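You operate a simulated robot arm through the tools that you are given. There is no shell and no other tool. Be economical: measure what you need, move in short steps, check, and stop when the job is done.

You are at the controls of a simulated two-armed robot. One attempt, no reset.

JOB
Stir the mixing bottle, dip the orange tester, then hold the bottle and screw its cap on.
Fine: the tester must show green; stirrer and tester back in their wells; other testers stay dry.

The check looks at the end state, three seconds after you hand in, the way a careful person would. Anything else that was tipped, shoved, dropped, spilled or broken makes it a failure. Lids that push on must go on centred and level and be pressed home; caps that screw on are set level and turned clockwise until they are tight.

ROBOT AND FRAMES
Two 7-joint arms with fingered hands on one trunk, on a base that drives. Base frame: it is fixed to the floor where the robot stands at the start and does not move with it; the origin is under the middle of the robot, x ahead of it, y to its left, z up. Readings come in mm, rad, newtons and seconds.
The left shoulder is at the start at [59, 173, 1229], the right one opposite. With the tool pointing down near the work surface each hand reaches from about 100 to 740 mm from the robot's upright axis, wherever it stands, measured 20 degrees to its own side. Payload 3.5 kg a hand.
The tool frame of a hand sits at the grasp point between the pads (the TCP): z along the fingers, y along the line on which they close. The tips reach 30 mm beyond it. Largest opening 104 mm; the body of the gripper starts 35 mm behind the TCP. The gripper is a hand of 3 fingers: y runs from the thumb to the fingers, the wrist lies at [-15, -104, -178] in the tool frame, and closing takes about 1.5 s.
Orientation is told as [roll, pitch, yaw] about the base's x, y, z axes, in that order, counted from this pose: with the fingers straight down and the wrist toward the robot, the tool's x, y and z point along [0, 1, 0], [1, 0, 0] and [0, 0, -1] of the base frame.

CONTROLS
- The arms move only by the tool apply_moves. It takes "left_targets", "right_targets" or both (then of equal length, played together; a hand with none holds still); each is one flat list of numbers, 6 for each row, row after row: the shift along the tool's x, y, z in units of 30 mm (1.0 is 30 mm), then the turn, a rotation vector about the tool's x, y, z in units of 6 degrees (1.0 is 6 degrees). In form: [tx, ty, tz, wx, wy, wz, tx, ty, tz, wx, wy, wz, ...]. A call has 1 to 10 rows; each row shifts and turns the commanded pose from where the row before left it, along the tool's axes as they then stand. "left_grip" and "right_grip" are, for a hand that has rows, the closure, from 0 (fully open) to 1 (shut), set as the call begins (left out, the last holds). A call with a number of a shift or a turn outside -1 to 1 is refused whole. Rows are played at 5 a second. More than 50 mm and 0.15 rad between two rows, or a gripper value outside its range, and nothing of the call is played. Where a pose cannot be reached the arm comes as near as it can. A force on the tool above 40 N (or 10 N above the force at the start of the call, whichever is more), or a blocked arm, ends the call early, and 0.2 s more pass. Each finger travels about 72 mm/s and halts on what it meets, pressing with about 31 N; the grip force reading is that of the motor and also rises with nothing between the fingers. The clock runs only during rows and for 0.2 s after the last one: add rows that do not move to give the fingers time. It gives the time, the measured TCP pose, the force on the tool (base axes), the opening and the grip force at its end, in the units of the frame above (readings bear some noise), with the torque about the TCP (base axes, N m) and any sound that the robot's microphone picked up.
- Cameras (640 x 400 px; columns grow to the right, rows downward): "scene" is now at [136.6, 42.3, 1397.8]; the picture's right is [0.50, -0.87, 0.00], its down [-0.53, -0.31, -0.79] and it looks along [0.68, 0.40, -0.62] (base axes); focal length 232 px, centre (320, 200). "left" rides on the left gripper at [-64, -94, -117] in its tool frame; the picture's right is [-0.72, -0.33, 0.61], its down [0.64, -0.65, 0.41] and it looks along [0.27, 0.68, 0.68] (tool axes); focal length 238 px, centre (320, 200). "right" rides on the right gripper at [64, -94, -117] in its tool frame; the picture's right is [-0.72, 0.33, -0.61], its down [-0.64, -0.65, 0.40] and it looks along [-0.27, 0.68, 0.68] (tool axes); focal length 238 px, centre (320, 200). There is no depth. A picture from a camera that has moved, and an enlarged one, comes with that camera's place and axes in the base frame and with its lens.
- get_image(camera): a new picture of that camera. The clock stands still meanwhile.
- lift_body(by): slides the trunk up (or, below 0, down) by that many mm; the arms and the scene camera ride with it, the base frame stays. It gives what a move gives, with no picture.
- roll_base(legs): drives the robot by 1 to 6 legs, each [ahead, left, turn to the left] in mm, mm and rad, along the robot's own axes; the way and the turn of a leg run together, so that a leg with both is an arc; at most 1500 mm and 3.142 rad a leg. The arms and the cameras ride along, it lands a little off, and it stops where it bumps. It gives what a move gives.
- move_fingers(index, middle, thumb_bend, thumb_turn, hand): sets how far each is bent, from 0 (flat) to 1 (curled in); at 0.3 the hand is open as for a grip, at 0.7 the pads meet at the TCP. One left out holds its place. A second passes; each finger stops where it meets its share of the squeeze, and holds until it gets a number again. A gripper value or a shape takes the hand back. It gives what a move gives, with no picture; readings hold the bend of each and the force on the fingers (four entries, about 0 where the hand has none), thumb and palm. thumb_turn goes from beside the hand (0) to across from the fingers (1), as for a grip.
- preshape(shape, hand): the hand has 3 fingers and takes this shape, open, in about a second: jaw (thumb against the fingers, like two jaws); tri (thumb and two fingers); tip (a fingertip pinch); poke (one finger out to press); point (the index stretched); flat (the hand flat); cup (the hand cupped); fist (a fist). The gripper value then closes the fingers along that shape, each until it touches; the sizes above hold for jaw. It gives what a move gives, with no picture.
- pan_tilt(pan, tilt): turns the head with the scene camera to pan (to the left, within 1.501 rad either way) and tilt (down, from -0.506 to 1.204), counted from straight ahead of the robot. It gives what a move gives.
- enlarge(camera, box): a new picture of the part [left, top, right, bottom] of that camera's present view, enlarged. The clock stands still meanwhile.
- job_done(): hands the job in; it is judged then, once.

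Work in short steps. Places have to be worked out from the pictures, the camera data and where the tool is seen: move nearer, look again, correct. Check each grasp and each placing, and mend what went wrong. You have 120 turns and 88 pictures in all, those below and enlarged ones among them. Open the grippers and draw the arms clear of the work before you hand the job in, unless the task says otherwise.

The tools are called after "Request:" by a JSON object that holds its "api" and its "payload". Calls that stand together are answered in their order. apply_moves: Moves the arms, as the interface text tells. Its arguments: {"type":"object","properties":{"left_targets":{"type":"array","items":{"type":"number"}},"left_grip":{"type":"number"},"right_targets":{"type":"array","items":{"type":"number"}},"right_grip":{"type":"number"}},"required":[]} The other tools are called the same way: lift_body (by) slides the trunk up or down; preshape (shape, hand) gives the hand a shape; move_fingers (index, middle, thumb_bend, thumb_turn, hand) moves the fingers one by one; roll_base (legs) drives the base; pan_tilt (pan, tilt) turns the head that bears the scene camera; get_image (camera) takes a picture; enlarge (camera, box) takes an enlarged picture of a part of a camera's view; job_done () hands the job in.

At the start:

```text
time_s: 0.0
left_position: [366.4, 453.5, 1255.7]
left_tool_rot: [0.0, 0.0, 0.002]
left_contact_force: [0.3, -0.8, -0.3]
left_wrist_torque: [-0.05, 0.0, 0.0]
left_grip_width: 103.9
left_grasp_force: 0.0
left_shape: jaw
left_bend: [0.3, 0.3, 0.3, 0.98]
left_finger forces: [0.0, 0.0, 0.1, 0.0, 0.1, 0.0]
right_position: [409.5, 6.8, 1212.0]
right_tool_rot: [0.0, 0.0, 0.003]
right_contact_force: [-0.3, 1.6, -0.3]
right_wrist_torque: [0.0, 0.02, -0.01]
right_grip_width: 103.8
right_grasp_force: 0.0
right_shape: jaw
right_bend: [0.3, 0.3, 0.3, 0.98]
right_finger forces: [0.1, 0.0, 0.0, 0.0, 0.0, 0.1]
trunk travel left (down, up): [-325.0, 429.0]
robot x, y, heading: [-2.9, -0.3, -0.002]
head pan, tilt: [0.525, 0.663]
```

scene: 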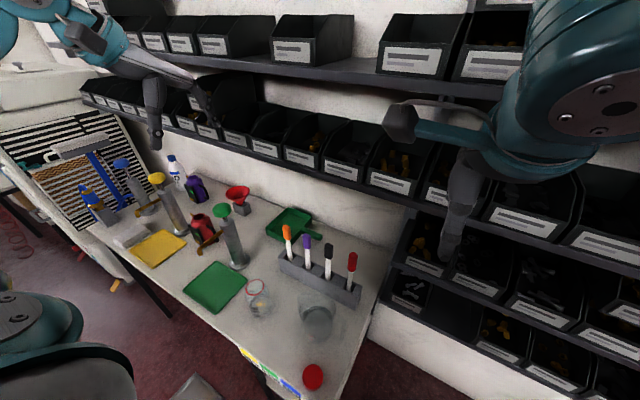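
right: 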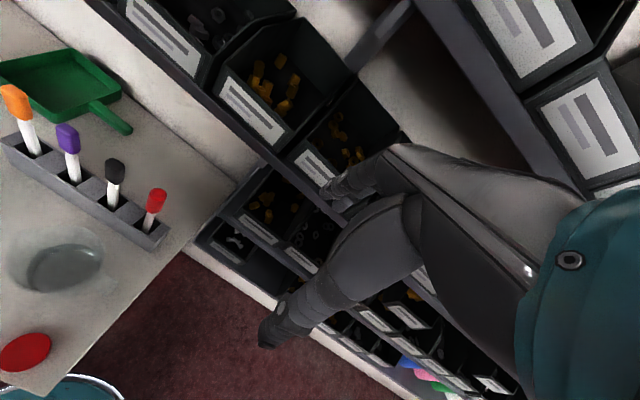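
left: 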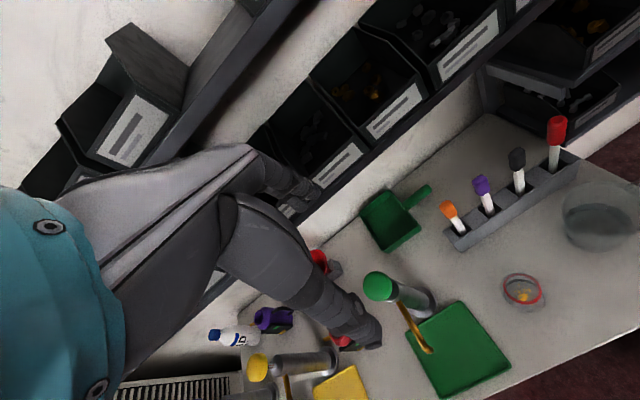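

I start by looking closely at the rack, the jars and the cap.

Request:
{"api": "enlarge", "payload": {"camera": "scene", "box": [230, 200, 390, 400]}}

Request:
{"api": "enlarge", "payload": {"camera": "left", "box": [420, 100, 640, 320]}}

```text
2.00 times, centred on (310, 300) of scene
camera zoom: at [136.6, 42.3, 1397.8], right [0.5, -0.87, 0.0], down [-0.53, -0.31, -0.79], along [0.68, 0.4, -0.62], focal length 463 px, centre (340, 0)
```

zoom: 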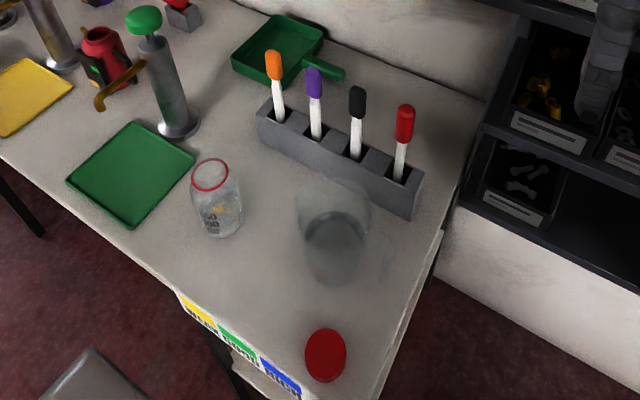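

```text
1.82 times, centred on (530, 210) of left
camera zoom: at [272.2, 389.3, 1371.9], right [-0.32, -0.72, -0.61], down [-0.65, 0.64, -0.41], along [0.68, 0.27, -0.68], focal length 433 px, centre (-62, 182)
```

zoom: 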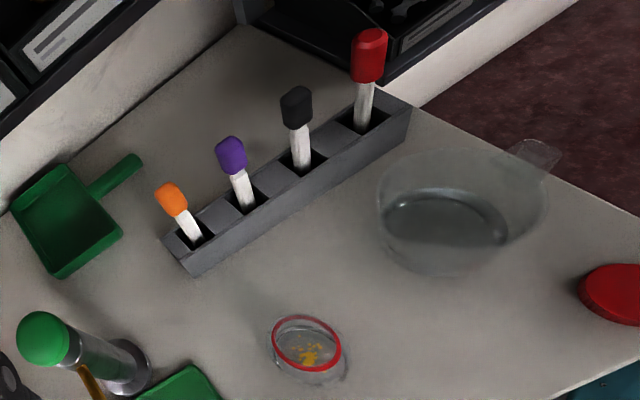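

The bottle looks to be near (323, 348), the rack along y at x≈488, the cap near (273, 141). I enlarge the rack heads and the bottle to tell the stirrer from the testers.

Request:
{"api": "enlarge", "payload": {"camera": "scene", "box": [270, 215, 370, 315]}}

Request:
{"api": "enlarge", "payload": {"camera": "left", "box": [490, 260, 560, 320]}}

Request:
{"api": "enlarge", "payload": {"camera": "scene", "box": [235, 270, 285, 325]}}

```text
4.00 times, centred on (320, 265) of scene
camera zoom: at [136.6, 42.3, 1397.8], right [0.5, -0.87, 0.0], down [-0.53, -0.31, -0.79], along [0.68, 0.4, -0.62], focal length 926 px, centre (320, -60)
```

zoom: 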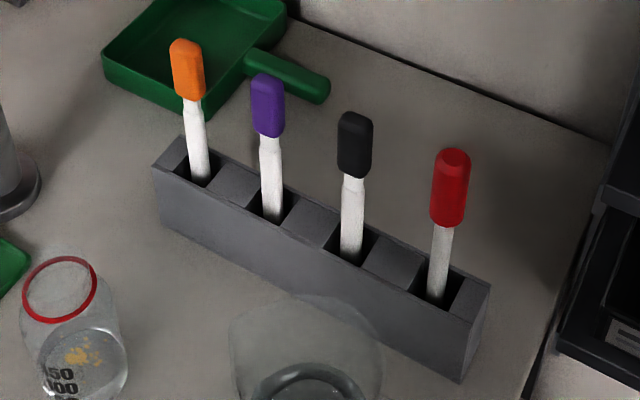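

```text
6.67 times, centred on (525, 290) of left
camera zoom: at [272.2, 389.3, 1371.9], right [-0.32, -0.72, -0.61], down [-0.65, 0.64, -0.41], along [0.68, 0.27, -0.68], focal length 1589 px, centre (-1047, -400)
```

zoom: 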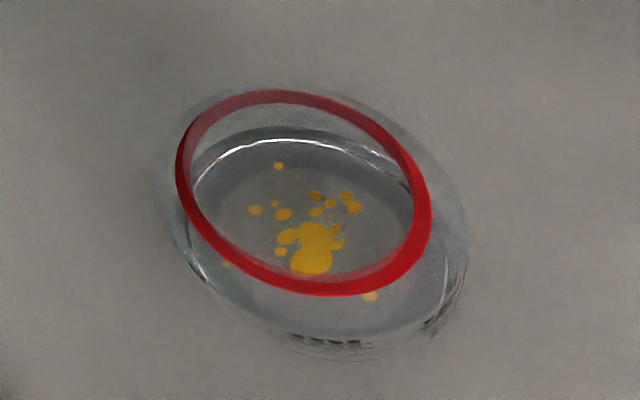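

```text
7.27 times, centred on (260, 298) of scene
camera zoom: at [136.6, 42.3, 1397.8], right [0.5, -0.87, 0.0], down [-0.53, -0.31, -0.79], along [0.68, 0.4, -0.62], focal length 1684 px, centre (756, -509)
```

zoom: 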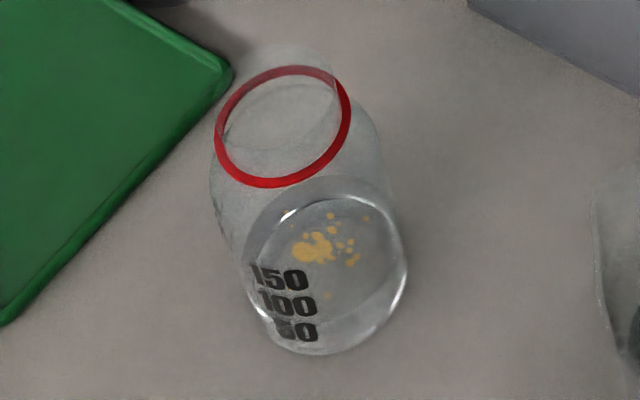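

The red‑topped one has a thin straight shaft and matches the cap ring: that's the stirrer; the other three are tapered testers. I clear the right arm to the right and bring the left hand above and short of the red stirrer to look closer.

Request:
{"api": "apply_moves", "payload": {"left_targets": [-1, 0.2, 0.6, 0, 0, 0, -1, 0.2, 0.6, 0, 0, 0, -1, 0.2, 0.6, 0, 0, 0, -1, 0.2, 0.6, 0, 0, 0, -1, 0.2, 0.6, 0, 0, 0, -1, 0.2, 0.6, 0, 0, 0, -1, 0.2, 0.6, 0, 0, 0, -1, 0.2, 0.6, 0, 0, 0, -1, 0.2, 0.6, 0, 0, 0, -1, 0.2, 0.6, 0, 0, 0], "right_targets": [-1, 0, 0, 0, 0, 0, -1, 0, 0, 0, 0, 0, -1, 0, 0, 0, 0, 0, -1, 0, 0, 0, 0, 0, -1, 0, 0, 0, 0, 0, -1, 0, 0, 0, 0, 0, 0, 0, 0, 0, 0, 0, 0, 0, 0, 0, 0, 0, 0, 0, 0, 0, 0, 0, 0, 0, 0, 0, 0, 0]}}

Request:
{"api": "get_image", "payload": {"camera": "left"}}

Request:
{"api": "get_image", "payload": {"camera": "scene"}}

```text
time_s: 2.2
left_position: [426.4, 151.3, 1075.1]
left_tool_rot: [0.0, 0.001, 0.001]
left_contact_force: [0.4, 0.0, -0.5]
left_wrist_torque: [0.0, 0.04, 0.02]
left_grip_width: 103.9
left_grasp_force: 0.1
left_shape: jaw
left_bend: [0.3, 0.3, 0.3, 0.98]
left_finger forces: [0.0, 0.0, 0.0, 0.0, 0.0, 0.0]
right_position: [409.0, -173.7, 1211.8]
right_tool_rot: [0.002, 0.003, 0.0]
right_contact_force: [0.2, -0.4, -0.5]
right_wrist_torque: [-0.02, 0.0, 0.0]
right_grip_width: 103.5
right_grasp_force: 0.1
right_shape: jaw
right_bend: [0.3, 0.3, 0.3, 0.98]
right_finger forces: [0.0, 0.0, 0.0, 0.0, 0.0, 0.0]
trunk travel left (down, up): [-325.0, 429.0]
robot x, y, heading: [2.6, 2.7, 0.004]
head pan, tilt: [0.525, 0.663]
```

```text
79 pictures are left
camera left: at [332.0, 86.8, 1191.6], right [-0.32, -0.72, -0.61], down [-0.65, 0.64, -0.4], along [0.68, 0.27, -0.68], focal length 238 px, centre (320, 200)
```

left: 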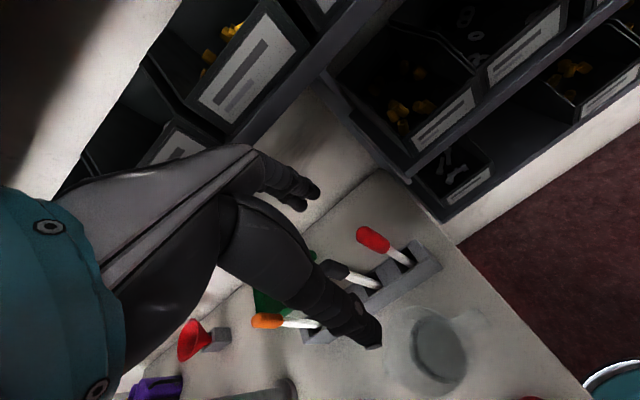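

```text
78 pictures are left
camera scene: at [136.9, 41.5, 1397.8], right [0.5, -0.87, 0.0], down [-0.53, -0.31, -0.79], along [0.68, 0.4, -0.62], focal length 232 px, centre (320, 200)
```

scene: 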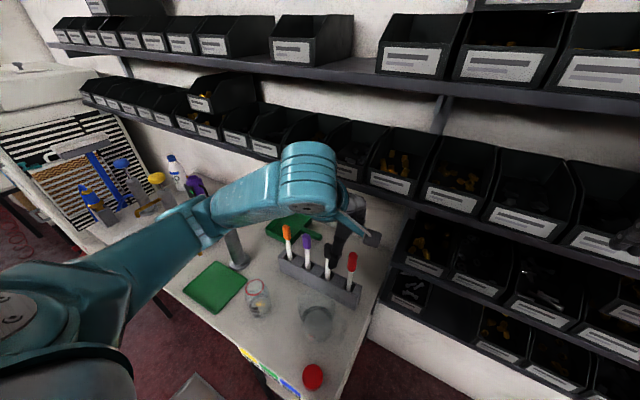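

Triangulation puts the red head near (480, 152, 925). I move over it, 75 mm higher, and check from the scene camera.

Request:
{"api": "apply_moves", "payload": {"left_targets": [0, 0.62, 0.7, 0, 0, 0, 0, 0.62, 0.7, 0, 0, 0, 0, 0.62, 0.7, 0, 0, 0, 0, 0, 0, 0, 0, 0]}}

Request:
{"api": "enlarge", "payload": {"camera": "scene", "box": [270, 180, 430, 320]}}

Request:
{"api": "enlarge", "payload": {"camera": "left", "box": [220, 150, 480, 400]}}

```text
time_s: 3.2
left_position: [482.3, 152.4, 1011.5]
left_tool_rot: [0.0, 0.0, 0.001]
left_contact_force: [-0.2, 0.4, 0.0]
left_wrist_torque: [-0.01, -0.02, 0.0]
left_grip_width: 103.8
left_grasp_force: 0.1
left_shape: jaw
left_bend: [0.3, 0.3, 0.3, 0.98]
left_finger forces: [0.0, 0.1, 0.1, 0.0, 0.0, 0.1]
right_position: [407.9, -173.2, 1212.7]
right_tool_rot: [0.0, 0.0, 0.002]
right_contact_force: [-0.8, -0.9, -0.2]
right_wrist_torque: [0.02, -0.01, -0.03]
right_grip_width: 103.7
right_grasp_force: 0.1
right_shape: jaw
right_bend: [0.3, 0.3, 0.3, 0.98]
right_finger forces: [0.1, 0.1, 0.0, 0.1, 0.0, 0.0]
trunk travel left (down, up): [-325.0, 429.0]
robot x, y, heading: [0.4, 3.6, -0.002]
head pan, tilt: [0.525, 0.663]
```

```text
2.86 times, centred on (350, 250) of scene
camera zoom: at [136.4, 42.3, 1397.8], right [0.5, -0.87, 0.0], down [-0.53, -0.31, -0.79], along [0.68, 0.4, -0.62], focal length 661 px, centre (234, 57)
```

zoom: 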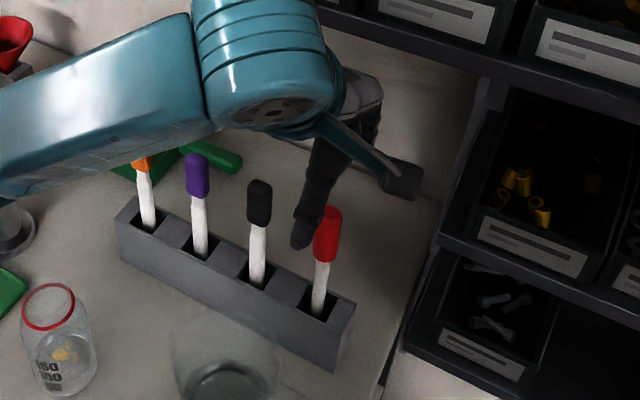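

```text
1.60 times, centred on (350, 275) of left
camera zoom: at [388.0, 88.7, 1128.3], right [-0.32, -0.72, -0.61], down [-0.65, 0.64, -0.41], along [0.68, 0.27, -0.68], focal length 381 px, centre (272, 80)
```

zoom: 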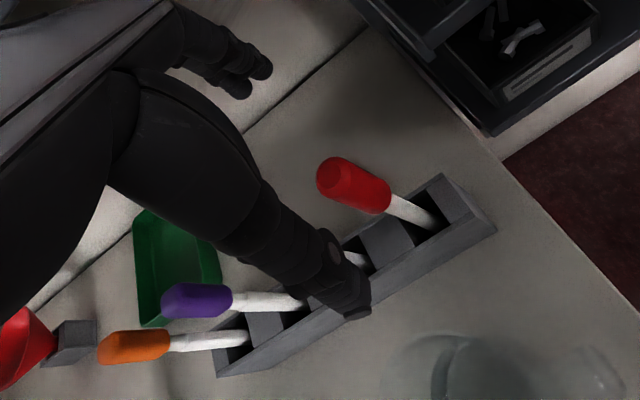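

Two views agree: the red head centre is at (483, 153, 924). I lower the open fingers around it.

Request:
{"api": "apply_moves", "payload": {"left_targets": [0.05, 0.05, 0.95, 0, 0, 0, 0, 0, 0.95, 0, 0, 0, 0, 0, 0.9, 0, 0, 0, 0, 0, 0, 0, 0, 0]}}

Request:
{"api": "enlarge", "payload": {"camera": "scene", "box": [290, 200, 410, 300]}}

Request:
{"api": "enlarge", "payload": {"camera": "left", "box": [220, 150, 480, 400]}}

```text
time_s: 4.2
left_position: [485.1, 154.4, 926.5]
left_tool_rot: [-0.003, -0.001, 0.0]
left_contact_force: [-0.8, -0.7, -1.1]
left_wrist_torque: [-0.04, 0.0, -0.01]
left_grip_width: 103.8
left_grasp_force: 0.2
left_shape: jaw
left_bend: [0.3, 0.3, 0.3, 0.98]
left_finger forces: [0.0, 0.0, 0.0, 0.0, 0.0, 0.0]
right_position: [408.1, -173.0, 1211.3]
right_tool_rot: [0.0, 0.001, 0.001]
right_contact_force: [0.2, 0.4, 0.4]
right_wrist_torque: [0.01, 0.0, 0.0]
right_grip_width: 103.7
right_grasp_force: 0.0
right_shape: jaw
right_bend: [0.3, 0.3, 0.3, 0.98]
right_finger forces: [0.0, 0.0, 0.0, 0.0, 0.0, 0.1]
trunk travel left (down, up): [-325.0, 429.0]
robot x, y, heading: [-0.4, 1.7, 0.0]
head pan, tilt: [0.525, 0.663]
```

```text
4.00 times, centred on (350, 250) of scene
camera zoom: at [136.7, 42.2, 1397.8], right [0.5, -0.87, 0.0], down [-0.53, -0.31, -0.79], along [0.68, 0.4, -0.62], focal length 926 px, centre (200, 0)
```

zoom: 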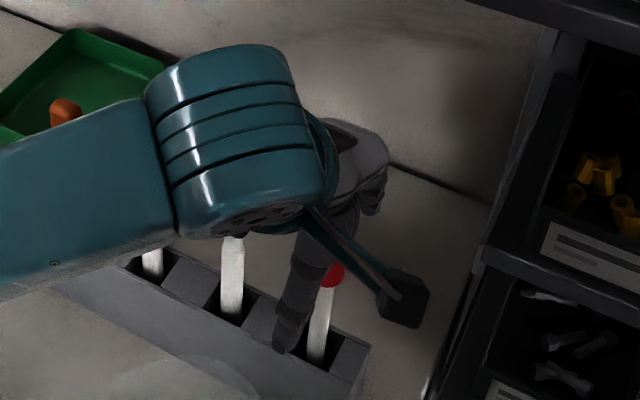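

```text
1.60 times, centred on (350, 275) of left
camera zoom: at [391.2, 89.7, 1043.7], right [-0.32, -0.72, -0.61], down [-0.65, 0.64, -0.41], along [0.68, 0.27, -0.68], focal length 381 px, centre (272, 80)
```

zoom: 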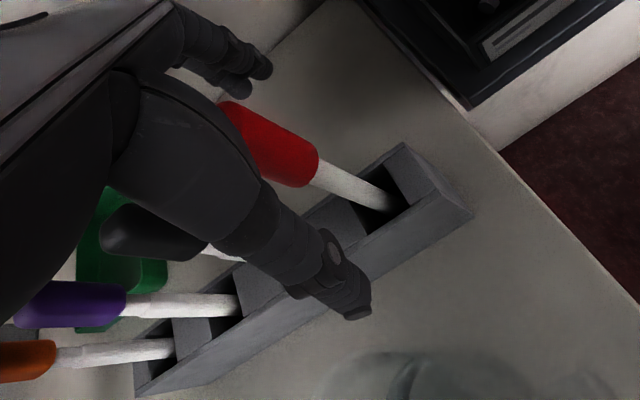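

The red head sits between thumb and fingers. I close the hand.

Request:
{"api": "apply_moves", "payload": {"left_targets": [0, 0, 0, 0, 0, 0, 0, 0, 0, 0, 0, 0, 0, 0, 0, 0, 0, 0, 0, 0, 0, 0, 0, 0, 0, 0, 0, 0, 0, 0, 0, 0, 0, 0, 0, 0, 0, 0, 0, 0, 0, 0, 0, 0, 0, 0, 0, 0], "left_grip": 1}}

Request:
{"api": "enlarge", "payload": {"camera": "left", "box": [220, 150, 480, 400]}}

```text
time_s: 6.0
left_position: [486.4, 154.3, 927.0]
left_tool_rot: [0.002, -0.001, 0.002]
left_contact_force: [0.0, -0.6, -0.4]
left_wrist_torque: [-0.02, 0.03, 0.01]
left_grip_width: 11.5
left_grasp_force: 31.3
left_shape: jaw
left_bend: [0.73, 0.71, 0.78, 1.0]
left_finger forces: [20.5, 0.1, 0.1, 0.1, 25.5, 0.0]
right_position: [408.6, -173.4, 1210.5]
right_tool_rot: [0.0, 0.0, -0.001]
right_contact_force: [-0.2, 0.3, 0.5]
right_wrist_torque: [0.0, 0.03, 0.01]
right_grip_width: 103.7
right_grasp_force: 0.1
right_shape: jaw
right_bend: [0.3, 0.3, 0.3, 0.98]
right_finger forces: [0.0, 0.1, 0.0, 0.0, 0.0, 0.0]
trunk travel left (down, up): [-325.0, 429.0]
robot x, y, heading: [-2.9, -1.3, 0.004]
head pan, tilt: [0.525, 0.663]
```

```text
1.60 times, centred on (350, 275) of left
camera zoom: at [391.2, 89.7, 1044.0], right [-0.32, -0.72, -0.61], down [-0.65, 0.64, -0.41], along [0.68, 0.27, -0.68], focal length 381 px, centre (272, 80)
```

zoom: 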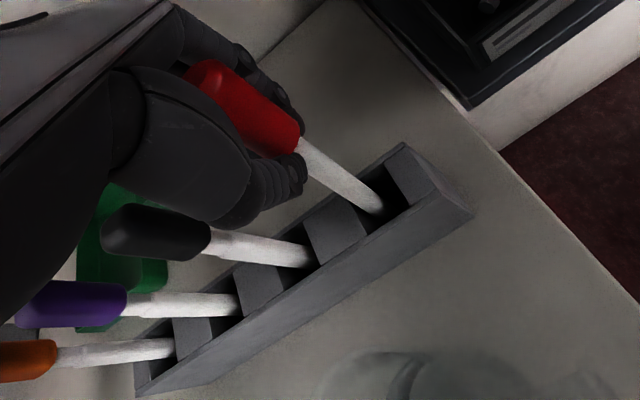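

Only one finger and the thumb bear on it and the stick seems to lean. I look from the scene camera before deciding.

Request:
{"api": "enlarge", "payload": {"camera": "scene", "box": [330, 220, 400, 300]}}

Request:
{"api": "enlarge", "payload": {"camera": "left", "box": [300, 170, 400, 270]}}

```text
5.00 times, centred on (365, 260) of scene
camera zoom: at [136.6, 42.3, 1397.8], right [0.5, -0.87, 0.0], down [-0.53, -0.31, -0.79], along [0.68, 0.4, -0.62], focal length 1157 px, centre (95, -100)
```

zoom: 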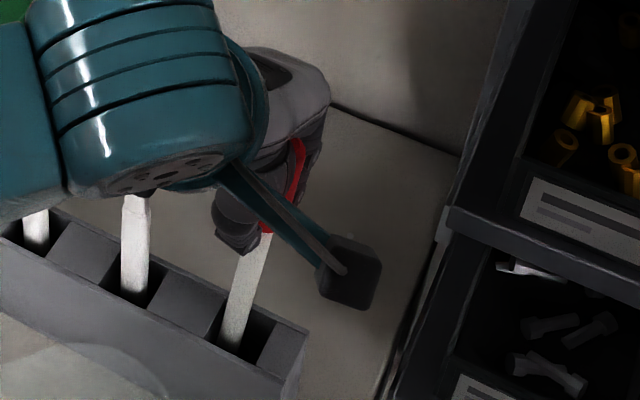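

```text
4.00 times, centred on (350, 220) of left
camera zoom: at [391.2, 89.7, 1044.0], right [-0.32, -0.72, -0.61], down [-0.65, 0.64, -0.41], along [0.68, 0.27, -0.68], focal length 953 px, centre (200, 120)
```

zoom: 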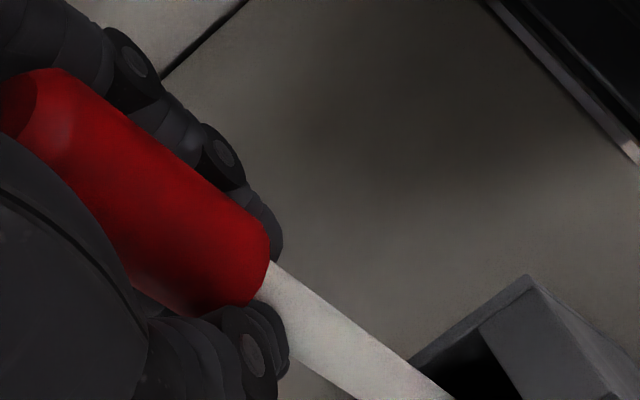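

The stick sits off to the −y side of the hand and is pushed about 12 mm forward. I open, shift the hand −9 mm in y and −10 mm in x, and close again.

Request:
{"api": "apply_moves", "payload": {"left_targets": [0, 0, 0, 0, 0, 0, 0, 0, 0, 0, 0, 0, 0, 0, 0, 0, 0, 0, 0, 0, 0, 0, 0, 0, -0.3, -0.33, 0, 0, 0, 0, 0, 0, 0, 0, 0, 0], "left_grip": 0.3}}

Request:
{"api": "apply_moves", "payload": {"left_targets": [0, 0, 0, 0, 0, 0, 0, 0, 0, 0, 0, 0, 0, 0, 0, 0, 0, 0, 0, 0, 0, 0, 0, 0, 0, 0, 0, 0, 0, 0, 0, 0, 0, 0, 0, 0, 0, 0, 0, 0, 0, 0], "left_grip": 1}}

Request:
{"api": "enlarge", "payload": {"camera": "left", "box": [280, 150, 440, 310]}}

Request:
{"api": "enlarge", "payload": {"camera": "scene", "box": [330, 220, 400, 300]}}

```text
time_s: 7.4
left_position: [475.3, 145.0, 927.5]
left_tool_rot: [0.001, -0.001, 0.001]
left_contact_force: [-0.1, -0.1, -0.4]
left_wrist_torque: [0.0, 0.01, 0.02]
left_grip_width: 72.5
left_grasp_force: 0.1
left_shape: jaw
left_bend: [0.27, 0.37, 0.58, 0.99]
left_finger forces: [0.0, 0.0, 0.0, 0.1, 0.0, 0.0]
right_position: [408.5, -173.6, 1211.4]
right_tool_rot: [0.0, 0.0, -0.001]
right_contact_force: [0.7, -0.6, 0.3]
right_wrist_torque: [-0.03, 0.0, -0.01]
right_grip_width: 103.6
right_grasp_force: 0.0
right_shape: jaw
right_bend: [0.3, 0.3, 0.3, 0.98]
right_finger forces: [0.0, 0.0, 0.1, 0.0, 0.0, 0.0]
trunk travel left (down, up): [-325.0, 429.0]
robot x, y, heading: [3.9, 4.3, 0.001]
head pan, tilt: [0.525, 0.663]
```

```text
time_s: 9.0
left_position: [475.5, 145.4, 926.5]
left_tool_rot: [-0.001, 0.0, 0.002]
left_contact_force: [0.8, 0.3, -0.2]
left_wrist_torque: [-0.02, -0.01, 0.01]
left_grip_width: 0.0
left_grasp_force: 31.1
left_shape: jaw
left_bend: [0.7, 0.7, 0.48, 1.0]
left_finger forces: [0.1, 0.0, 0.1, 0.0, 0.0, 0.0]
right_position: [408.9, -174.9, 1212.0]
right_tool_rot: [0.0, 0.001, -0.001]
right_contact_force: [-0.9, 0.4, 0.4]
right_wrist_torque: [0.0, -0.01, 0.0]
right_grip_width: 103.5
right_grasp_force: 0.0
right_shape: jaw
right_bend: [0.3, 0.3, 0.3, 0.98]
right_finger forces: [0.0, 0.1, 0.0, 0.0, 0.0, 0.1]
trunk travel left (down, up): [-325.0, 429.0]
robot x, y, heading: [-1.9, 1.1, -0.004]
head pan, tilt: [0.525, 0.663]
```

```text
2.50 times, centred on (360, 230) of left
camera zoom: at [381.1, 81.4, 1043.7], right [-0.32, -0.72, -0.61], down [-0.65, 0.64, -0.41], along [0.68, 0.27, -0.68], focal length 596 px, centre (220, 125)
```

zoom: 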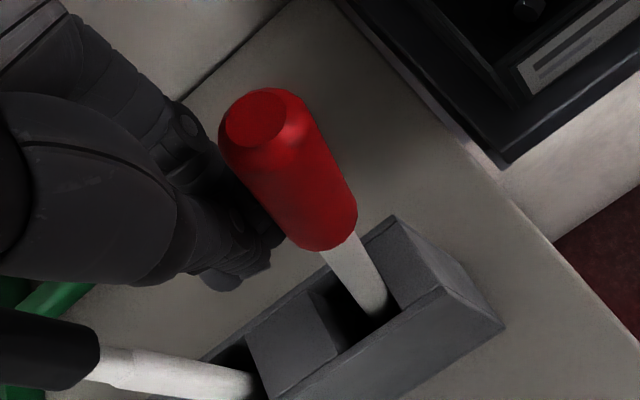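

```text
5.00 times, centred on (365, 260) of scene
camera zoom: at [136.6, 42.3, 1397.8], right [0.5, -0.87, 0.0], down [-0.53, -0.31, -0.79], along [0.68, 0.4, -0.62], focal length 1157 px, centre (95, -100)
```

zoom: 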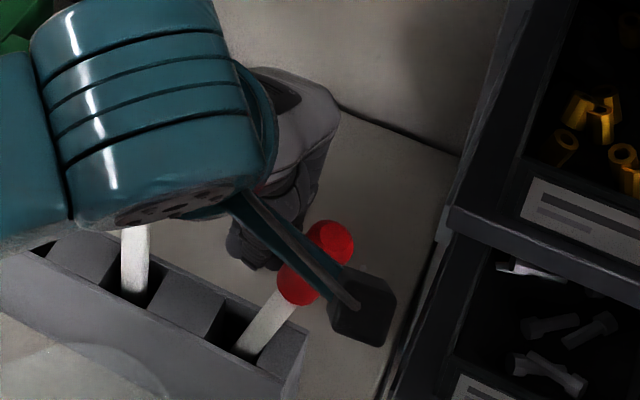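

The head squeezed out sideways and the stick now leans to −y, still in its well. I raise the hand straight up clear, open it, and look at the stick.

Request:
{"api": "apply_moves", "payload": {"left_targets": [0.3, 0, 0, 0, 0, 0, 0, 0, -1, 0, 0, 0, 0, 0, -1, 0, 0, 0, 0, 0, -1, 0, 0, 0, 0, 0, 0, 0, 0, 0]}}

Request:
{"api": "apply_moves", "payload": {"left_targets": [0, 0, 0, 0, 0, 0, 0, 0, 0, 0, 0, 0, 0, 0, 0, 0, 0, 0, 0, 0, 0, 0, 0, 0, 0, 0, 0, 0, 0, 0, 0, 0, 0, 0, 0, 0], "left_grip": 0}}

Request:
{"api": "enlarge", "payload": {"camera": "left", "box": [220, 150, 480, 400]}}

Request:
{"api": "enlarge", "payload": {"camera": "scene", "box": [270, 180, 430, 320]}}

```text
time_s: 10.2
left_position: [476.7, 155.6, 1018.4]
left_tool_rot: [0.001, 0.001, 0.002]
left_contact_force: [0.1, 0.2, -0.8]
left_wrist_torque: [-0.01, 0.01, -0.01]
left_grip_width: 0.2
left_grasp_force: 30.8
left_shape: jaw
left_bend: [0.7, 0.7, 0.48, 1.0]
left_finger forces: [0.0, 0.1, 0.0, 0.0, 0.0, 0.0]
right_position: [408.2, -172.7, 1212.6]
right_tool_rot: [0.0, 0.0, -0.001]
right_contact_force: [0.5, 0.2, 1.7]
right_wrist_torque: [-0.05, -0.01, -0.01]
right_grip_width: 103.6
right_grasp_force: 0.1
right_shape: jaw
right_bend: [0.3, 0.3, 0.3, 0.98]
right_finger forces: [0.0, 0.0, 0.1, 0.0, 0.1, 0.0]
trunk travel left (down, up): [-325.0, 429.0]
robot x, y, heading: [2.0, 0.2, -0.002]
head pan, tilt: [0.525, 0.663]
```

```text
time_s: 11.6
left_position: [475.7, 155.9, 1017.2]
left_tool_rot: [-0.002, 0.0, 0.002]
left_contact_force: [0.5, -0.1, 0.0]
left_wrist_torque: [0.0, 0.0, 0.0]
left_grip_width: 103.5
left_grasp_force: 0.1
left_shape: jaw
left_bend: [0.3, 0.3, 0.3, 0.98]
left_finger forces: [0.0, 0.1, 0.0, 0.0, 0.1, 0.1]
right_position: [408.6, -172.8, 1212.8]
right_tool_rot: [0.001, 0.0, -0.001]
right_contact_force: [0.0, 0.5, 0.7]
right_wrist_torque: [0.03, 0.01, -0.03]
right_grip_width: 103.5
right_grasp_force: 0.1
right_shape: jaw
right_bend: [0.3, 0.3, 0.3, 0.98]
right_finger forces: [0.0, 0.0, 0.0, 0.0, 0.0, 0.0]
trunk travel left (down, up): [-325.0, 429.0]
robot x, y, heading: [0.7, 1.0, 0.0]
head pan, tilt: [0.525, 0.663]
```

```text
1.60 times, centred on (350, 275) of left
camera zoom: at [381.9, 91.7, 1134.3], right [-0.32, -0.72, -0.61], down [-0.65, 0.64, -0.41], along [0.68, 0.27, -0.68], focal length 381 px, centre (272, 80)
```

zoom: 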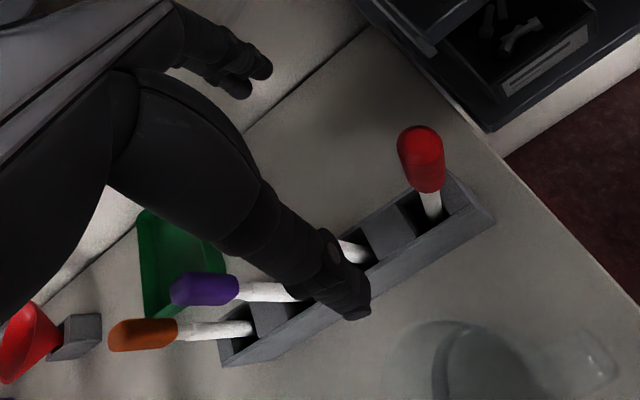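

```text
2.86 times, centred on (350, 250) of scene
camera zoom: at [136.6, 42.3, 1397.8], right [0.5, -0.87, 0.0], down [-0.53, -0.31, -0.79], along [0.68, 0.4, -0.62], focal length 661 px, centre (234, 57)
```

zoom: 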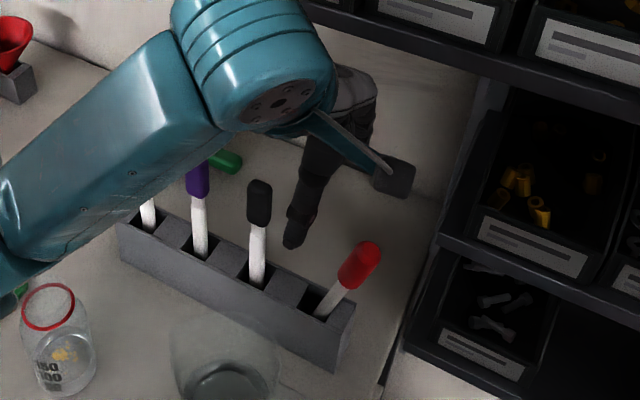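

The red head now leans to about (472, 118, 918). I shift the hand over and tilt it ~16° to match the stick's axis, then look before descending.

Request:
{"api": "apply_moves", "payload": {"left_targets": [-0.72, -0.06, 0.19, 0, 0, 0, -0.72, -0.06, 0.19, 0, 0, 0, -0.72, -0.06, 0.19, 0, 0, 0, 0, 0, 0, 0, 0.9, 0, 0, 0, 0, 0, 0.9, 0, 0, 0, 0, 0, 0.9, 0, 0, 0, 0, 0, 0, 0]}}

Request:
{"api": "enlarge", "payload": {"camera": "left", "box": [220, 100, 480, 350]}}

Request:
{"api": "enlarge", "payload": {"camera": "scene", "box": [270, 180, 430, 320]}}

```text
time_s: 13.2
left_position: [470.4, 90.8, 1001.6]
left_tool_rot: [0.284, 0.001, 0.003]
left_contact_force: [0.0, -0.3, 0.5]
left_wrist_torque: [0.0, 0.01, 0.02]
left_grip_width: 103.8
left_grasp_force: 0.0
left_shape: jaw
left_bend: [0.3, 0.3, 0.3, 0.98]
left_finger forces: [0.1, 0.0, 0.1, 0.1, 0.1, 0.0]
right_position: [409.0, -173.0, 1212.7]
right_tool_rot: [-0.001, 0.001, 0.001]
right_contact_force: [-0.5, 0.3, 0.0]
right_wrist_torque: [0.02, 0.03, 0.01]
right_grip_width: 103.6
right_grasp_force: 0.1
right_shape: jaw
right_bend: [0.3, 0.3, 0.3, 0.98]
right_finger forces: [0.0, 0.0, 0.1, 0.0, 0.0, 0.0]
trunk travel left (down, up): [-325.0, 429.0]
robot x, y, heading: [-0.1, -2.8, -0.003]
head pan, tilt: [0.525, 0.663]
```

```text
1.60 times, centred on (350, 225) of left
camera zoom: at [375.8, -3.7, 1095.6], right [-0.32, -0.52, -0.79], down [-0.65, 0.73, -0.21], along [0.68, 0.45, -0.58], focal length 381 px, centre (272, 160)
```

zoom: 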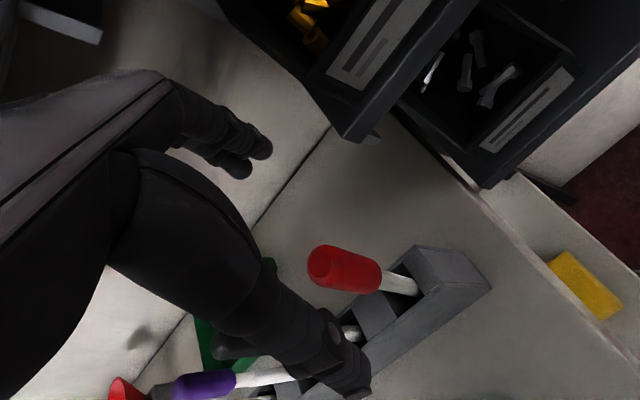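

```text
2.86 times, centred on (350, 250) of scene
camera zoom: at [136.6, 42.6, 1397.8], right [0.5, -0.87, 0.0], down [-0.53, -0.31, -0.79], along [0.68, 0.4, -0.62], focal length 661 px, centre (234, 57)
```

zoom: 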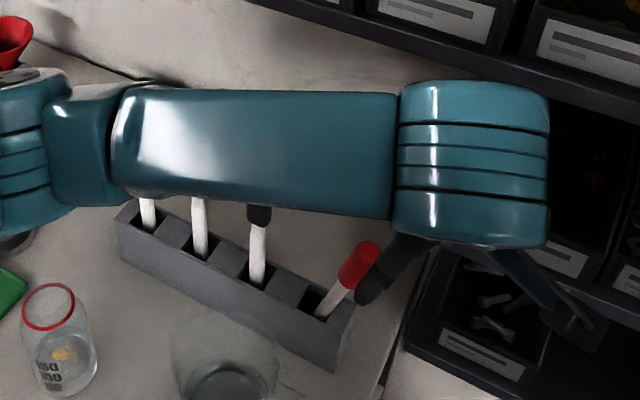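

The head lies on the tool's approach line. I descend 84 mm along the tool axis.

Request:
{"api": "apply_moves", "payload": {"left_targets": [0, 0, 0.95, 0, 0, 0, 0, 0, 0.95, 0, 0, 0, 0, 0, 0.9, 0, 0, 0, 0, 0, 0, 0, 0, 0]}}

Request:
{"api": "enlarge", "payload": {"camera": "left", "box": [220, 100, 480, 350]}}

Request:
{"api": "enlarge", "payload": {"camera": "scene", "box": [270, 180, 430, 320]}}

```text
time_s: 14.2
left_position: [468.8, 110.8, 920.3]
left_tool_rot: [0.283, -0.001, 0.002]
left_contact_force: [0.0, 0.2, -0.3]
left_wrist_torque: [-0.02, 0.0, -0.01]
left_grip_width: 103.6
left_grasp_force: 0.0
left_shape: jaw
left_bend: [0.3, 0.3, 0.3, 0.98]
left_finger forces: [0.0, 0.0, 0.1, 0.0, 0.0, 0.0]
right_position: [408.4, -174.4, 1211.9]
right_tool_rot: [0.0, -0.001, 0.0]
right_contact_force: [0.1, 0.2, -0.1]
right_wrist_torque: [0.02, 0.04, 0.0]
right_grip_width: 103.7
right_grasp_force: 0.1
right_shape: jaw
right_bend: [0.3, 0.3, 0.3, 0.98]
right_finger forces: [0.0, 0.0, 0.0, 0.0, 0.0, 0.0]
trunk travel left (down, up): [-325.0, 429.0]
robot x, y, heading: [0.3, -0.7, -0.0]
head pan, tilt: [0.525, 0.663]
```

```text
1.60 times, centred on (350, 225) of left
camera zoom: at [375.0, 16.7, 1013.8], right [-0.32, -0.52, -0.79], down [-0.65, 0.73, -0.21], along [0.68, 0.45, -0.58], focal length 381 px, centre (272, 160)
```

zoom: 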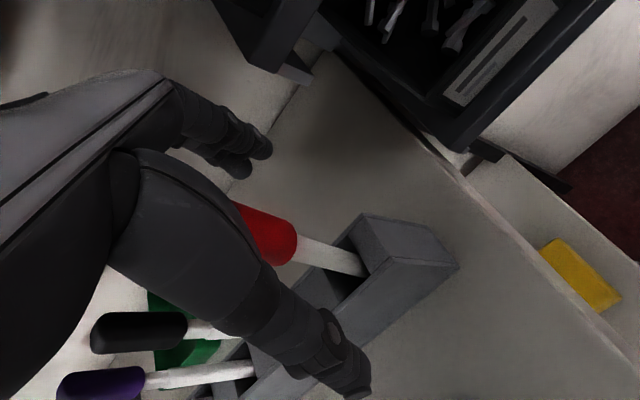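

```text
2.86 times, centred on (350, 250) of scene
camera zoom: at [136.6, 42.1, 1397.8], right [0.5, -0.87, 0.0], down [-0.53, -0.31, -0.79], along [0.68, 0.4, -0.62], focal length 661 px, centre (234, 57)
```

zoom: 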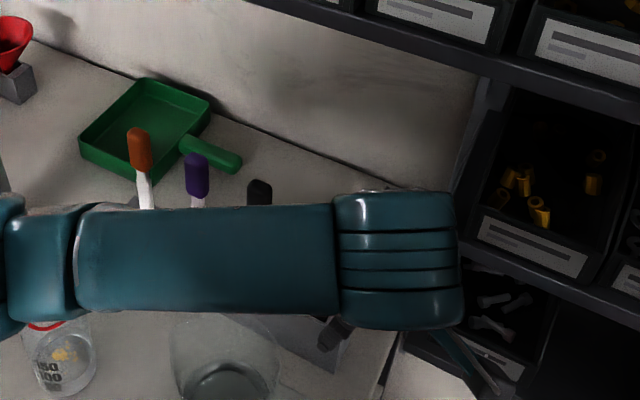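

The head is centred at the TCP. I close.

Request:
{"api": "apply_moves", "payload": {"left_targets": [0, 0, 0, 0, 0, 0, 0, 0, 0, 0, 0, 0, 0, 0, 0, 0, 0, 0, 0, 0, 0, 0, 0, 0, 0, 0, 0, 0, 0, 0, 0, 0, 0, 0, 0, 0, 0, 0, 0, 0, 0, 0, 0, 0, 0, 0, 0, 0], "left_grip": 1}}

Request:
{"api": "enlarge", "payload": {"camera": "left", "box": [220, 100, 480, 350]}}

```text
time_s: 16.0
left_position: [467.4, 110.6, 920.1]
left_tool_rot: [0.283, 0.0, 0.002]
left_contact_force: [0.9, 0.0, -0.2]
left_wrist_torque: [0.03, -0.06, -0.03]
left_grip_width: 9.1
left_grasp_force: 31.4
left_shape: jaw
left_bend: [0.71, 0.63, 0.77, 1.0]
left_finger forces: [0.1, 9.2, 0.0, 0.0, 0.0, 0.0]
right_position: [408.5, -173.9, 1212.8]
right_tool_rot: [-0.002, 0.0, 0.0]
right_contact_force: [0.2, 0.4, 0.1]
right_wrist_torque: [-0.01, 0.02, 0.02]
right_grip_width: 103.4
right_grasp_force: 0.0
right_shape: jaw
right_bend: [0.3, 0.3, 0.3, 0.98]
right_finger forces: [0.1, 0.0, 0.1, 0.0, 0.0, 0.0]
trunk travel left (down, up): [-325.0, 429.0]
robot x, y, heading: [3.8, 2.5, 0.001]
head pan, tilt: [0.525, 0.663]
```

```text
1.60 times, centred on (350, 225) of left
camera zoom: at [374.9, 16.6, 1014.0], right [-0.32, -0.52, -0.79], down [-0.65, 0.73, -0.21], along [0.68, 0.45, -0.58], focal length 381 px, centre (272, 160)
```

zoom: 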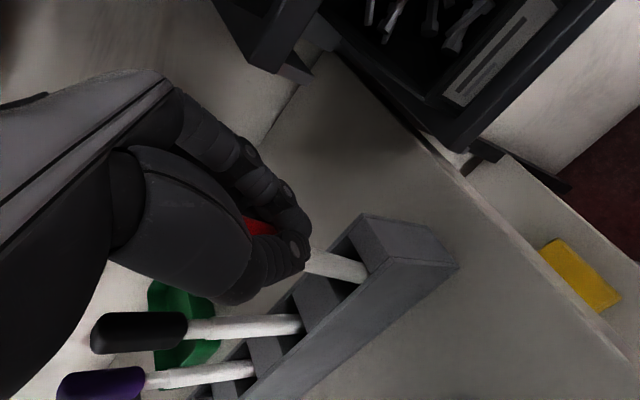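

Only the middle finger touches now: the stick lies a few mm to +y of the hand's centre. I try the three-point shape, which should cage the round head, and look.

Request:
{"api": "preshape", "payload": {"hand": "left", "shape": "tri"}}

Request:
{"api": "get_image", "payload": {"camera": "left"}}

```text
time_s: 16.9
left_position: [467.6, 111.4, 919.8]
left_tool_rot: [0.281, 0.0, 0.001]
left_contact_force: [0.1, 0.4, 0.7]
left_wrist_torque: [0.02, 0.0, -0.01]
left_grip_width: 103.5
left_grasp_force: 0.0
left_shape: tri
left_bend: [0.3, 0.3, 0.3, 0.98]
left_finger forces: [0.0, 0.0, 0.0, 0.0, 0.0, 0.1]
right_position: [407.3, -173.6, 1213.0]
right_tool_rot: [0.0, 0.001, 0.0]
right_contact_force: [0.0, 0.3, 0.4]
right_wrist_torque: [-0.02, 0.01, -0.02]
right_grip_width: 103.4
right_grasp_force: 0.1
right_shape: jaw
right_bend: [0.3, 0.3, 0.3, 0.98]
right_finger forces: [0.0, 0.0, 0.0, 0.1, 0.0, 0.1]
trunk travel left (down, up): [-325.0, 429.0]
robot x, y, heading: [5.3, -0.6, 0.003]
head pan, tilt: [0.525, 0.663]
```

```text
61 pictures are left
camera left: at [374.8, 16.5, 1014.1], right [-0.32, -0.52, -0.79], down [-0.65, 0.73, -0.21], along [0.68, 0.45, -0.58], focal length 238 px, centre (320, 200)
```

left: 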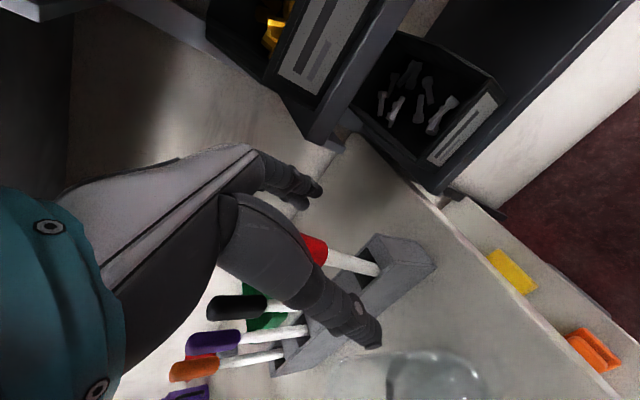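

I shift 4 mm toward +y and close in the three-point shape.

Request:
{"api": "apply_moves", "payload": {"left_targets": [0.14, 0, 0, 0, 0, 0, 0, 0, 0, 0, 0, 0]}}

Request:
{"api": "apply_moves", "payload": {"left_targets": [0, 0, 0, 0, 0, 0, 0, 0, 0, 0, 0, 0, 0, 0, 0, 0, 0, 0, 0, 0, 0, 0, 0, 0, 0, 0, 0, 0, 0, 0, 0, 0, 0, 0, 0, 0, 0, 0, 0, 0, 0, 0, 0, 0, 0, 0, 0, 0], "left_grip": 1}}

Request:
{"api": "enlarge", "payload": {"camera": "left", "box": [240, 140, 440, 340]}}

```text
time_s: 17.5
left_position: [468.0, 114.2, 921.5]
left_tool_rot: [0.282, 0.0, 0.001]
left_contact_force: [0.0, 0.7, -0.4]
left_wrist_torque: [0.02, -0.02, -0.03]
left_grip_width: 103.7
left_grasp_force: 0.1
left_shape: tri
left_bend: [0.3, 0.3, 0.3, 0.98]
left_finger forces: [0.1, 0.0, 0.0, 0.0, 0.0, 0.1]
right_position: [409.0, -174.1, 1211.9]
right_tool_rot: [-0.001, 0.0, 0.0]
right_contact_force: [0.0, -0.2, -0.4]
right_wrist_torque: [0.01, -0.02, -0.01]
right_grip_width: 103.4
right_grasp_force: 0.1
right_shape: jaw
right_bend: [0.3, 0.3, 0.3, 0.98]
right_finger forces: [0.0, 0.1, 0.0, 0.1, 0.1, 0.1]
trunk travel left (down, up): [-325.0, 429.0]
robot x, y, heading: [-1.5, -1.3, 0.002]
head pan, tilt: [0.525, 0.663]
```

```text
time_s: 19.3
left_position: [467.6, 114.2, 922.1]
left_tool_rot: [0.282, 0.0, 0.0]
left_contact_force: [-0.3, 0.3, -0.4]
left_wrist_torque: [-0.03, 0.01, -0.01]
left_grip_width: 3.0
left_grasp_force: 30.6
left_shape: tri
left_bend: [0.7, 0.73, 0.79, 1.0]
left_finger forces: [0.0, 0.0, 0.0, 0.1, 0.0, 0.0]
right_position: [408.6, -173.9, 1211.1]
right_tool_rot: [0.001, 0.0, 0.001]
right_contact_force: [0.4, 0.3, -0.4]
right_wrist_torque: [0.03, 0.02, 0.01]
right_grip_width: 103.7
right_grasp_force: 0.1
right_shape: jaw
right_bend: [0.3, 0.3, 0.3, 0.98]
right_finger forces: [0.1, 0.0, 0.1, 0.0, 0.0, 0.0]
trunk travel left (down, up): [-325.0, 429.0]
robot x, y, heading: [-0.1, -1.1, -0.003]
head pan, tilt: [0.525, 0.663]
```

```text
2.00 times, centred on (340, 240) of left
camera zoom: at [374.4, 20.7, 1015.9], right [-0.32, -0.52, -0.79], down [-0.65, 0.73, -0.21], along [0.68, 0.45, -0.58], focal length 477 px, centre (280, 120)
```

zoom: 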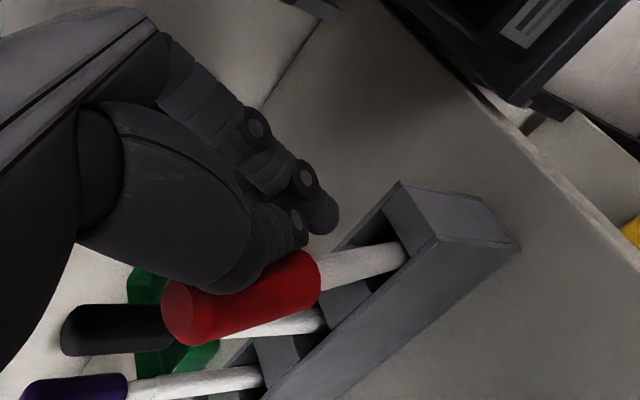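

It was squeezed out again (now leaning toward −x), since it moved between tries. I withdraw upward along the tool, open, level the hand, and re-measure carefully before closing.

Request:
{"api": "apply_moves", "payload": {"left_targets": [0, 0.1, -0.5, 0, 0, 0, 0, 0, -1, 0, 0, 0, 0, 0, -1, 0, 0, 0, 0, 0, -0.5, 0, -0.9, 0, 0, 0, 0, 0, -0.9, 0, 0, 0, 0, 0, -0.9, 0]}}

Request:
{"api": "preshape", "payload": {"hand": "left", "shape": "jaw"}}

Request:
{"api": "get_image", "payload": {"camera": "left"}}

Request:
{"api": "enlarge", "payload": {"camera": "scene", "box": [270, 180, 430, 320]}}

```text
time_s: 20.7
left_position: [473.0, 93.4, 1009.8]
left_tool_rot: [-0.002, -0.002, 0.0]
left_contact_force: [-0.1, 0.0, 0.3]
left_wrist_torque: [0.0, -0.05, -0.01]
left_grip_width: 3.1
left_grasp_force: 31.3
left_shape: tri
left_bend: [0.7, 0.73, 0.79, 1.0]
left_finger forces: [0.1, 0.0, 0.0, 0.0, 0.0, 0.0]
right_position: [407.8, -172.8, 1211.5]
right_tool_rot: [0.0, 0.001, 0.002]
right_contact_force: [-0.1, 0.1, 0.5]
right_wrist_torque: [-0.01, 0.01, 0.0]
right_grip_width: 103.7
right_grasp_force: 0.0
right_shape: jaw
right_bend: [0.3, 0.3, 0.3, 0.98]
right_finger forces: [0.0, 0.0, 0.0, 0.1, 0.0, 0.1]
trunk travel left (down, up): [-325.0, 429.0]
robot x, y, heading: [-3.5, -3.7, 0.006]
head pan, tilt: [0.525, 0.663]
```

```text
time_s: 21.6
left_position: [472.9, 92.7, 1008.7]
left_tool_rot: [0.001, -0.001, 0.002]
left_contact_force: [0.2, -0.2, -0.1]
left_wrist_torque: [0.02, 0.0, -0.02]
left_grip_width: 103.4
left_grasp_force: 0.0
left_shape: jaw
left_bend: [0.3, 0.3, 0.3, 0.98]
left_finger forces: [0.0, 0.1, 0.0, 0.0, 0.0, 0.0]
right_position: [408.5, -172.6, 1212.2]
right_tool_rot: [0.0, 0.0, 0.0]
right_contact_force: [0.6, -0.4, -0.4]
right_wrist_torque: [0.02, -0.01, 0.02]
right_grip_width: 103.5
right_grasp_force: 0.3
right_shape: jaw
right_bend: [0.3, 0.3, 0.3, 0.98]
right_finger forces: [0.0, 0.1, 0.1, 0.0, 0.0, 0.1]
trunk travel left (down, up): [-325.0, 429.0]
robot x, y, heading: [3.7, 1.6, -0.002]
head pan, tilt: [0.525, 0.663]
```

```text
59 pictures are left
camera left: at [378.5, 28.5, 1125.2], right [-0.32, -0.72, -0.61], down [-0.65, 0.64, -0.4], along [0.68, 0.27, -0.68], focal length 238 px, centre (320, 200)
```

left: 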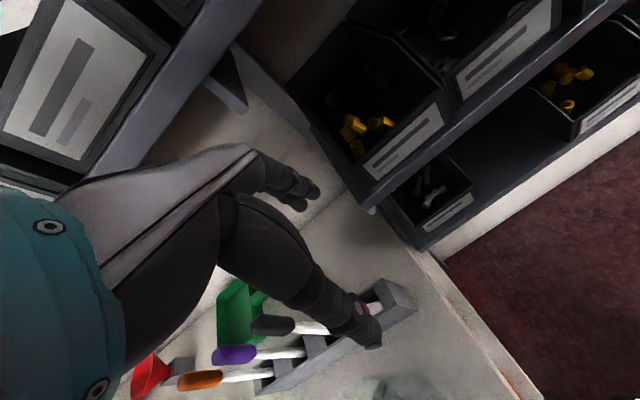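

```text
2.86 times, centred on (350, 250) of scene
camera zoom: at [136.6, 42.3, 1397.8], right [0.5, -0.87, 0.0], down [-0.53, -0.31, -0.79], along [0.68, 0.4, -0.62], focal length 661 px, centre (234, 57)
```

zoom: 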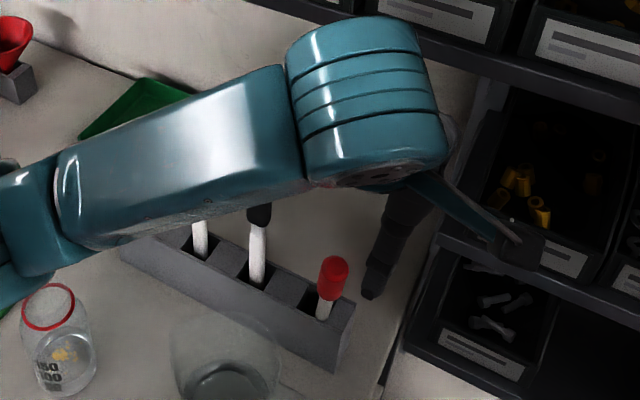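

The head now leans to about (450, 133, 917). I bring the right hand's camera round as a side view (yaw left, lower), so I can watch the left fingers.

Request:
{"api": "apply_moves", "payload": {"right_targets": [0.3, 0, 1, 0, 0, 0, 0.3, 0, 1, 0, 0, 0, 0.3, 0, 1, 0, 0, 0, 0.3, 0, 1, 0, 0, 0, 0.3, 0, 1, 0, 0, 0, 0, 0, 0, 0, 0, -1, 0, 0, 0, 0, 0, -1, 0, 0, 0, 0, 0, -1, 0, 0, 0, 0, 0, -1, 0, 0, 0, 0, 0, -1]}}

Request:
{"api": "apply_moves", "payload": {"right_targets": [0, 0, 0, 0, 0, -1, 0, 0, 0, 0, 0, -1, 0, 0, 0, 0, 0, -1, 0, 0, 0, 0, 0, -1, 0, 0, 0, 0, 0, -1, 0, 0, 0, 0, 0, 0]}}

Request:
{"api": "get_image", "payload": {"camera": "right"}}

```text
time_s: 23.8
left_position: [472.6, 92.4, 1009.2]
left_tool_rot: [0.001, 0.0, 0.001]
left_contact_force: [-0.3, 1.0, 0.2]
left_wrist_torque: [-0.02, 0.02, 0.04]
left_grip_width: 103.7
left_grasp_force: 0.0
left_shape: jaw
left_bend: [0.3, 0.3, 0.3, 0.98]
left_finger forces: [0.0, 0.0, 0.1, 0.1, 0.0, 0.1]
right_position: [409.8, -129.5, 1062.0]
right_tool_rot: [0.001, -0.001, 0.525]
right_contact_force: [-0.4, -0.5, 0.0]
right_wrist_torque: [0.0, -0.02, 0.01]
right_grip_width: 103.7
right_grasp_force: 0.1
right_shape: jaw
right_bend: [0.3, 0.3, 0.3, 0.98]
right_finger forces: [0.1, 0.1, 0.0, 0.0, 0.1, 0.1]
trunk travel left (down, up): [-325.0, 429.0]
robot x, y, heading: [-0.5, 1.4, -0.001]
head pan, tilt: [0.525, 0.663]
```

```text
time_s: 25.2
left_position: [471.5, 93.0, 1008.5]
left_tool_rot: [-0.002, 0.002, 0.002]
left_contact_force: [-1.6, -0.1, -0.9]
left_wrist_torque: [-0.02, 0.03, 0.01]
left_grip_width: 103.5
left_grasp_force: 0.1
left_shape: jaw
left_bend: [0.3, 0.3, 0.3, 0.98]
left_finger forces: [0.1, 0.0, 0.1, 0.0, 0.0, 0.0]
right_position: [409.7, -128.2, 1061.8]
right_tool_rot: [0.003, -0.001, 1.049]
right_contact_force: [-0.1, -0.1, -0.1]
right_wrist_torque: [0.0, -0.01, -0.02]
right_grip_width: 103.9
right_grasp_force: 0.0
right_shape: jaw
right_bend: [0.3, 0.3, 0.3, 0.98]
right_finger forces: [0.1, 0.0, 0.0, 0.0, 0.1, 0.0]
trunk travel left (down, up): [-325.0, 429.0]
robot x, y, heading: [-1.8, 2.3, -0.001]
head pan, tilt: [0.525, 0.663]
```

```text
57 pictures are left
camera right: at [307.2, -178.6, 1180.1], right [0.79, -0.08, 0.61], down [0.23, -0.88, -0.41], along [0.57, 0.46, -0.68], focal length 238 px, centre (320, 200)
```

right: 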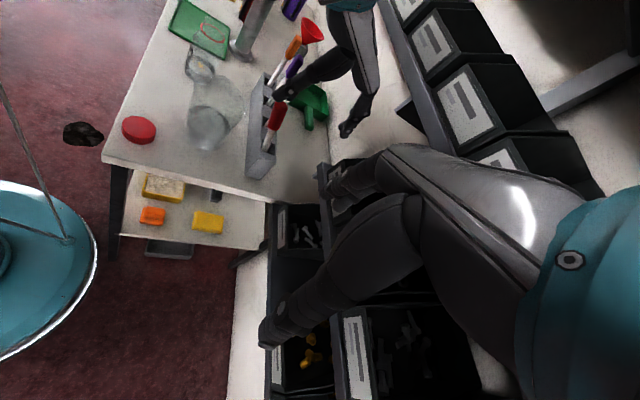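

Good vantage. I enlarge the stirrer region.

Request:
{"api": "enlarge", "payload": {"camera": "right", "box": [220, 70, 390, 190]}}

```text
3.33 times, centred on (305, 130) of right
camera zoom: at [307.2, -178.6, 1180.1], right [0.79, -0.08, 0.61], down [0.23, -0.88, -0.41], along [0.57, 0.46, -0.68], focal length 794 px, centre (370, 433)
```

zoom: 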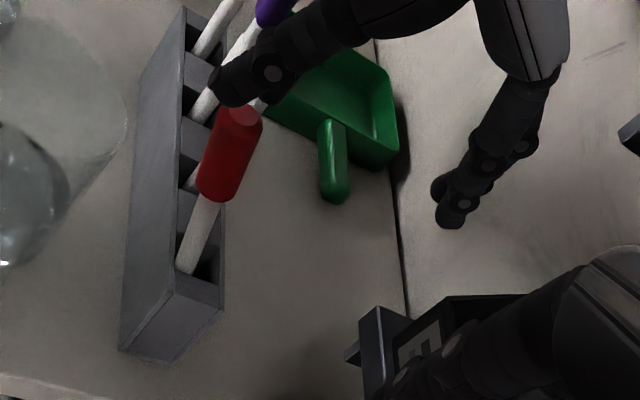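

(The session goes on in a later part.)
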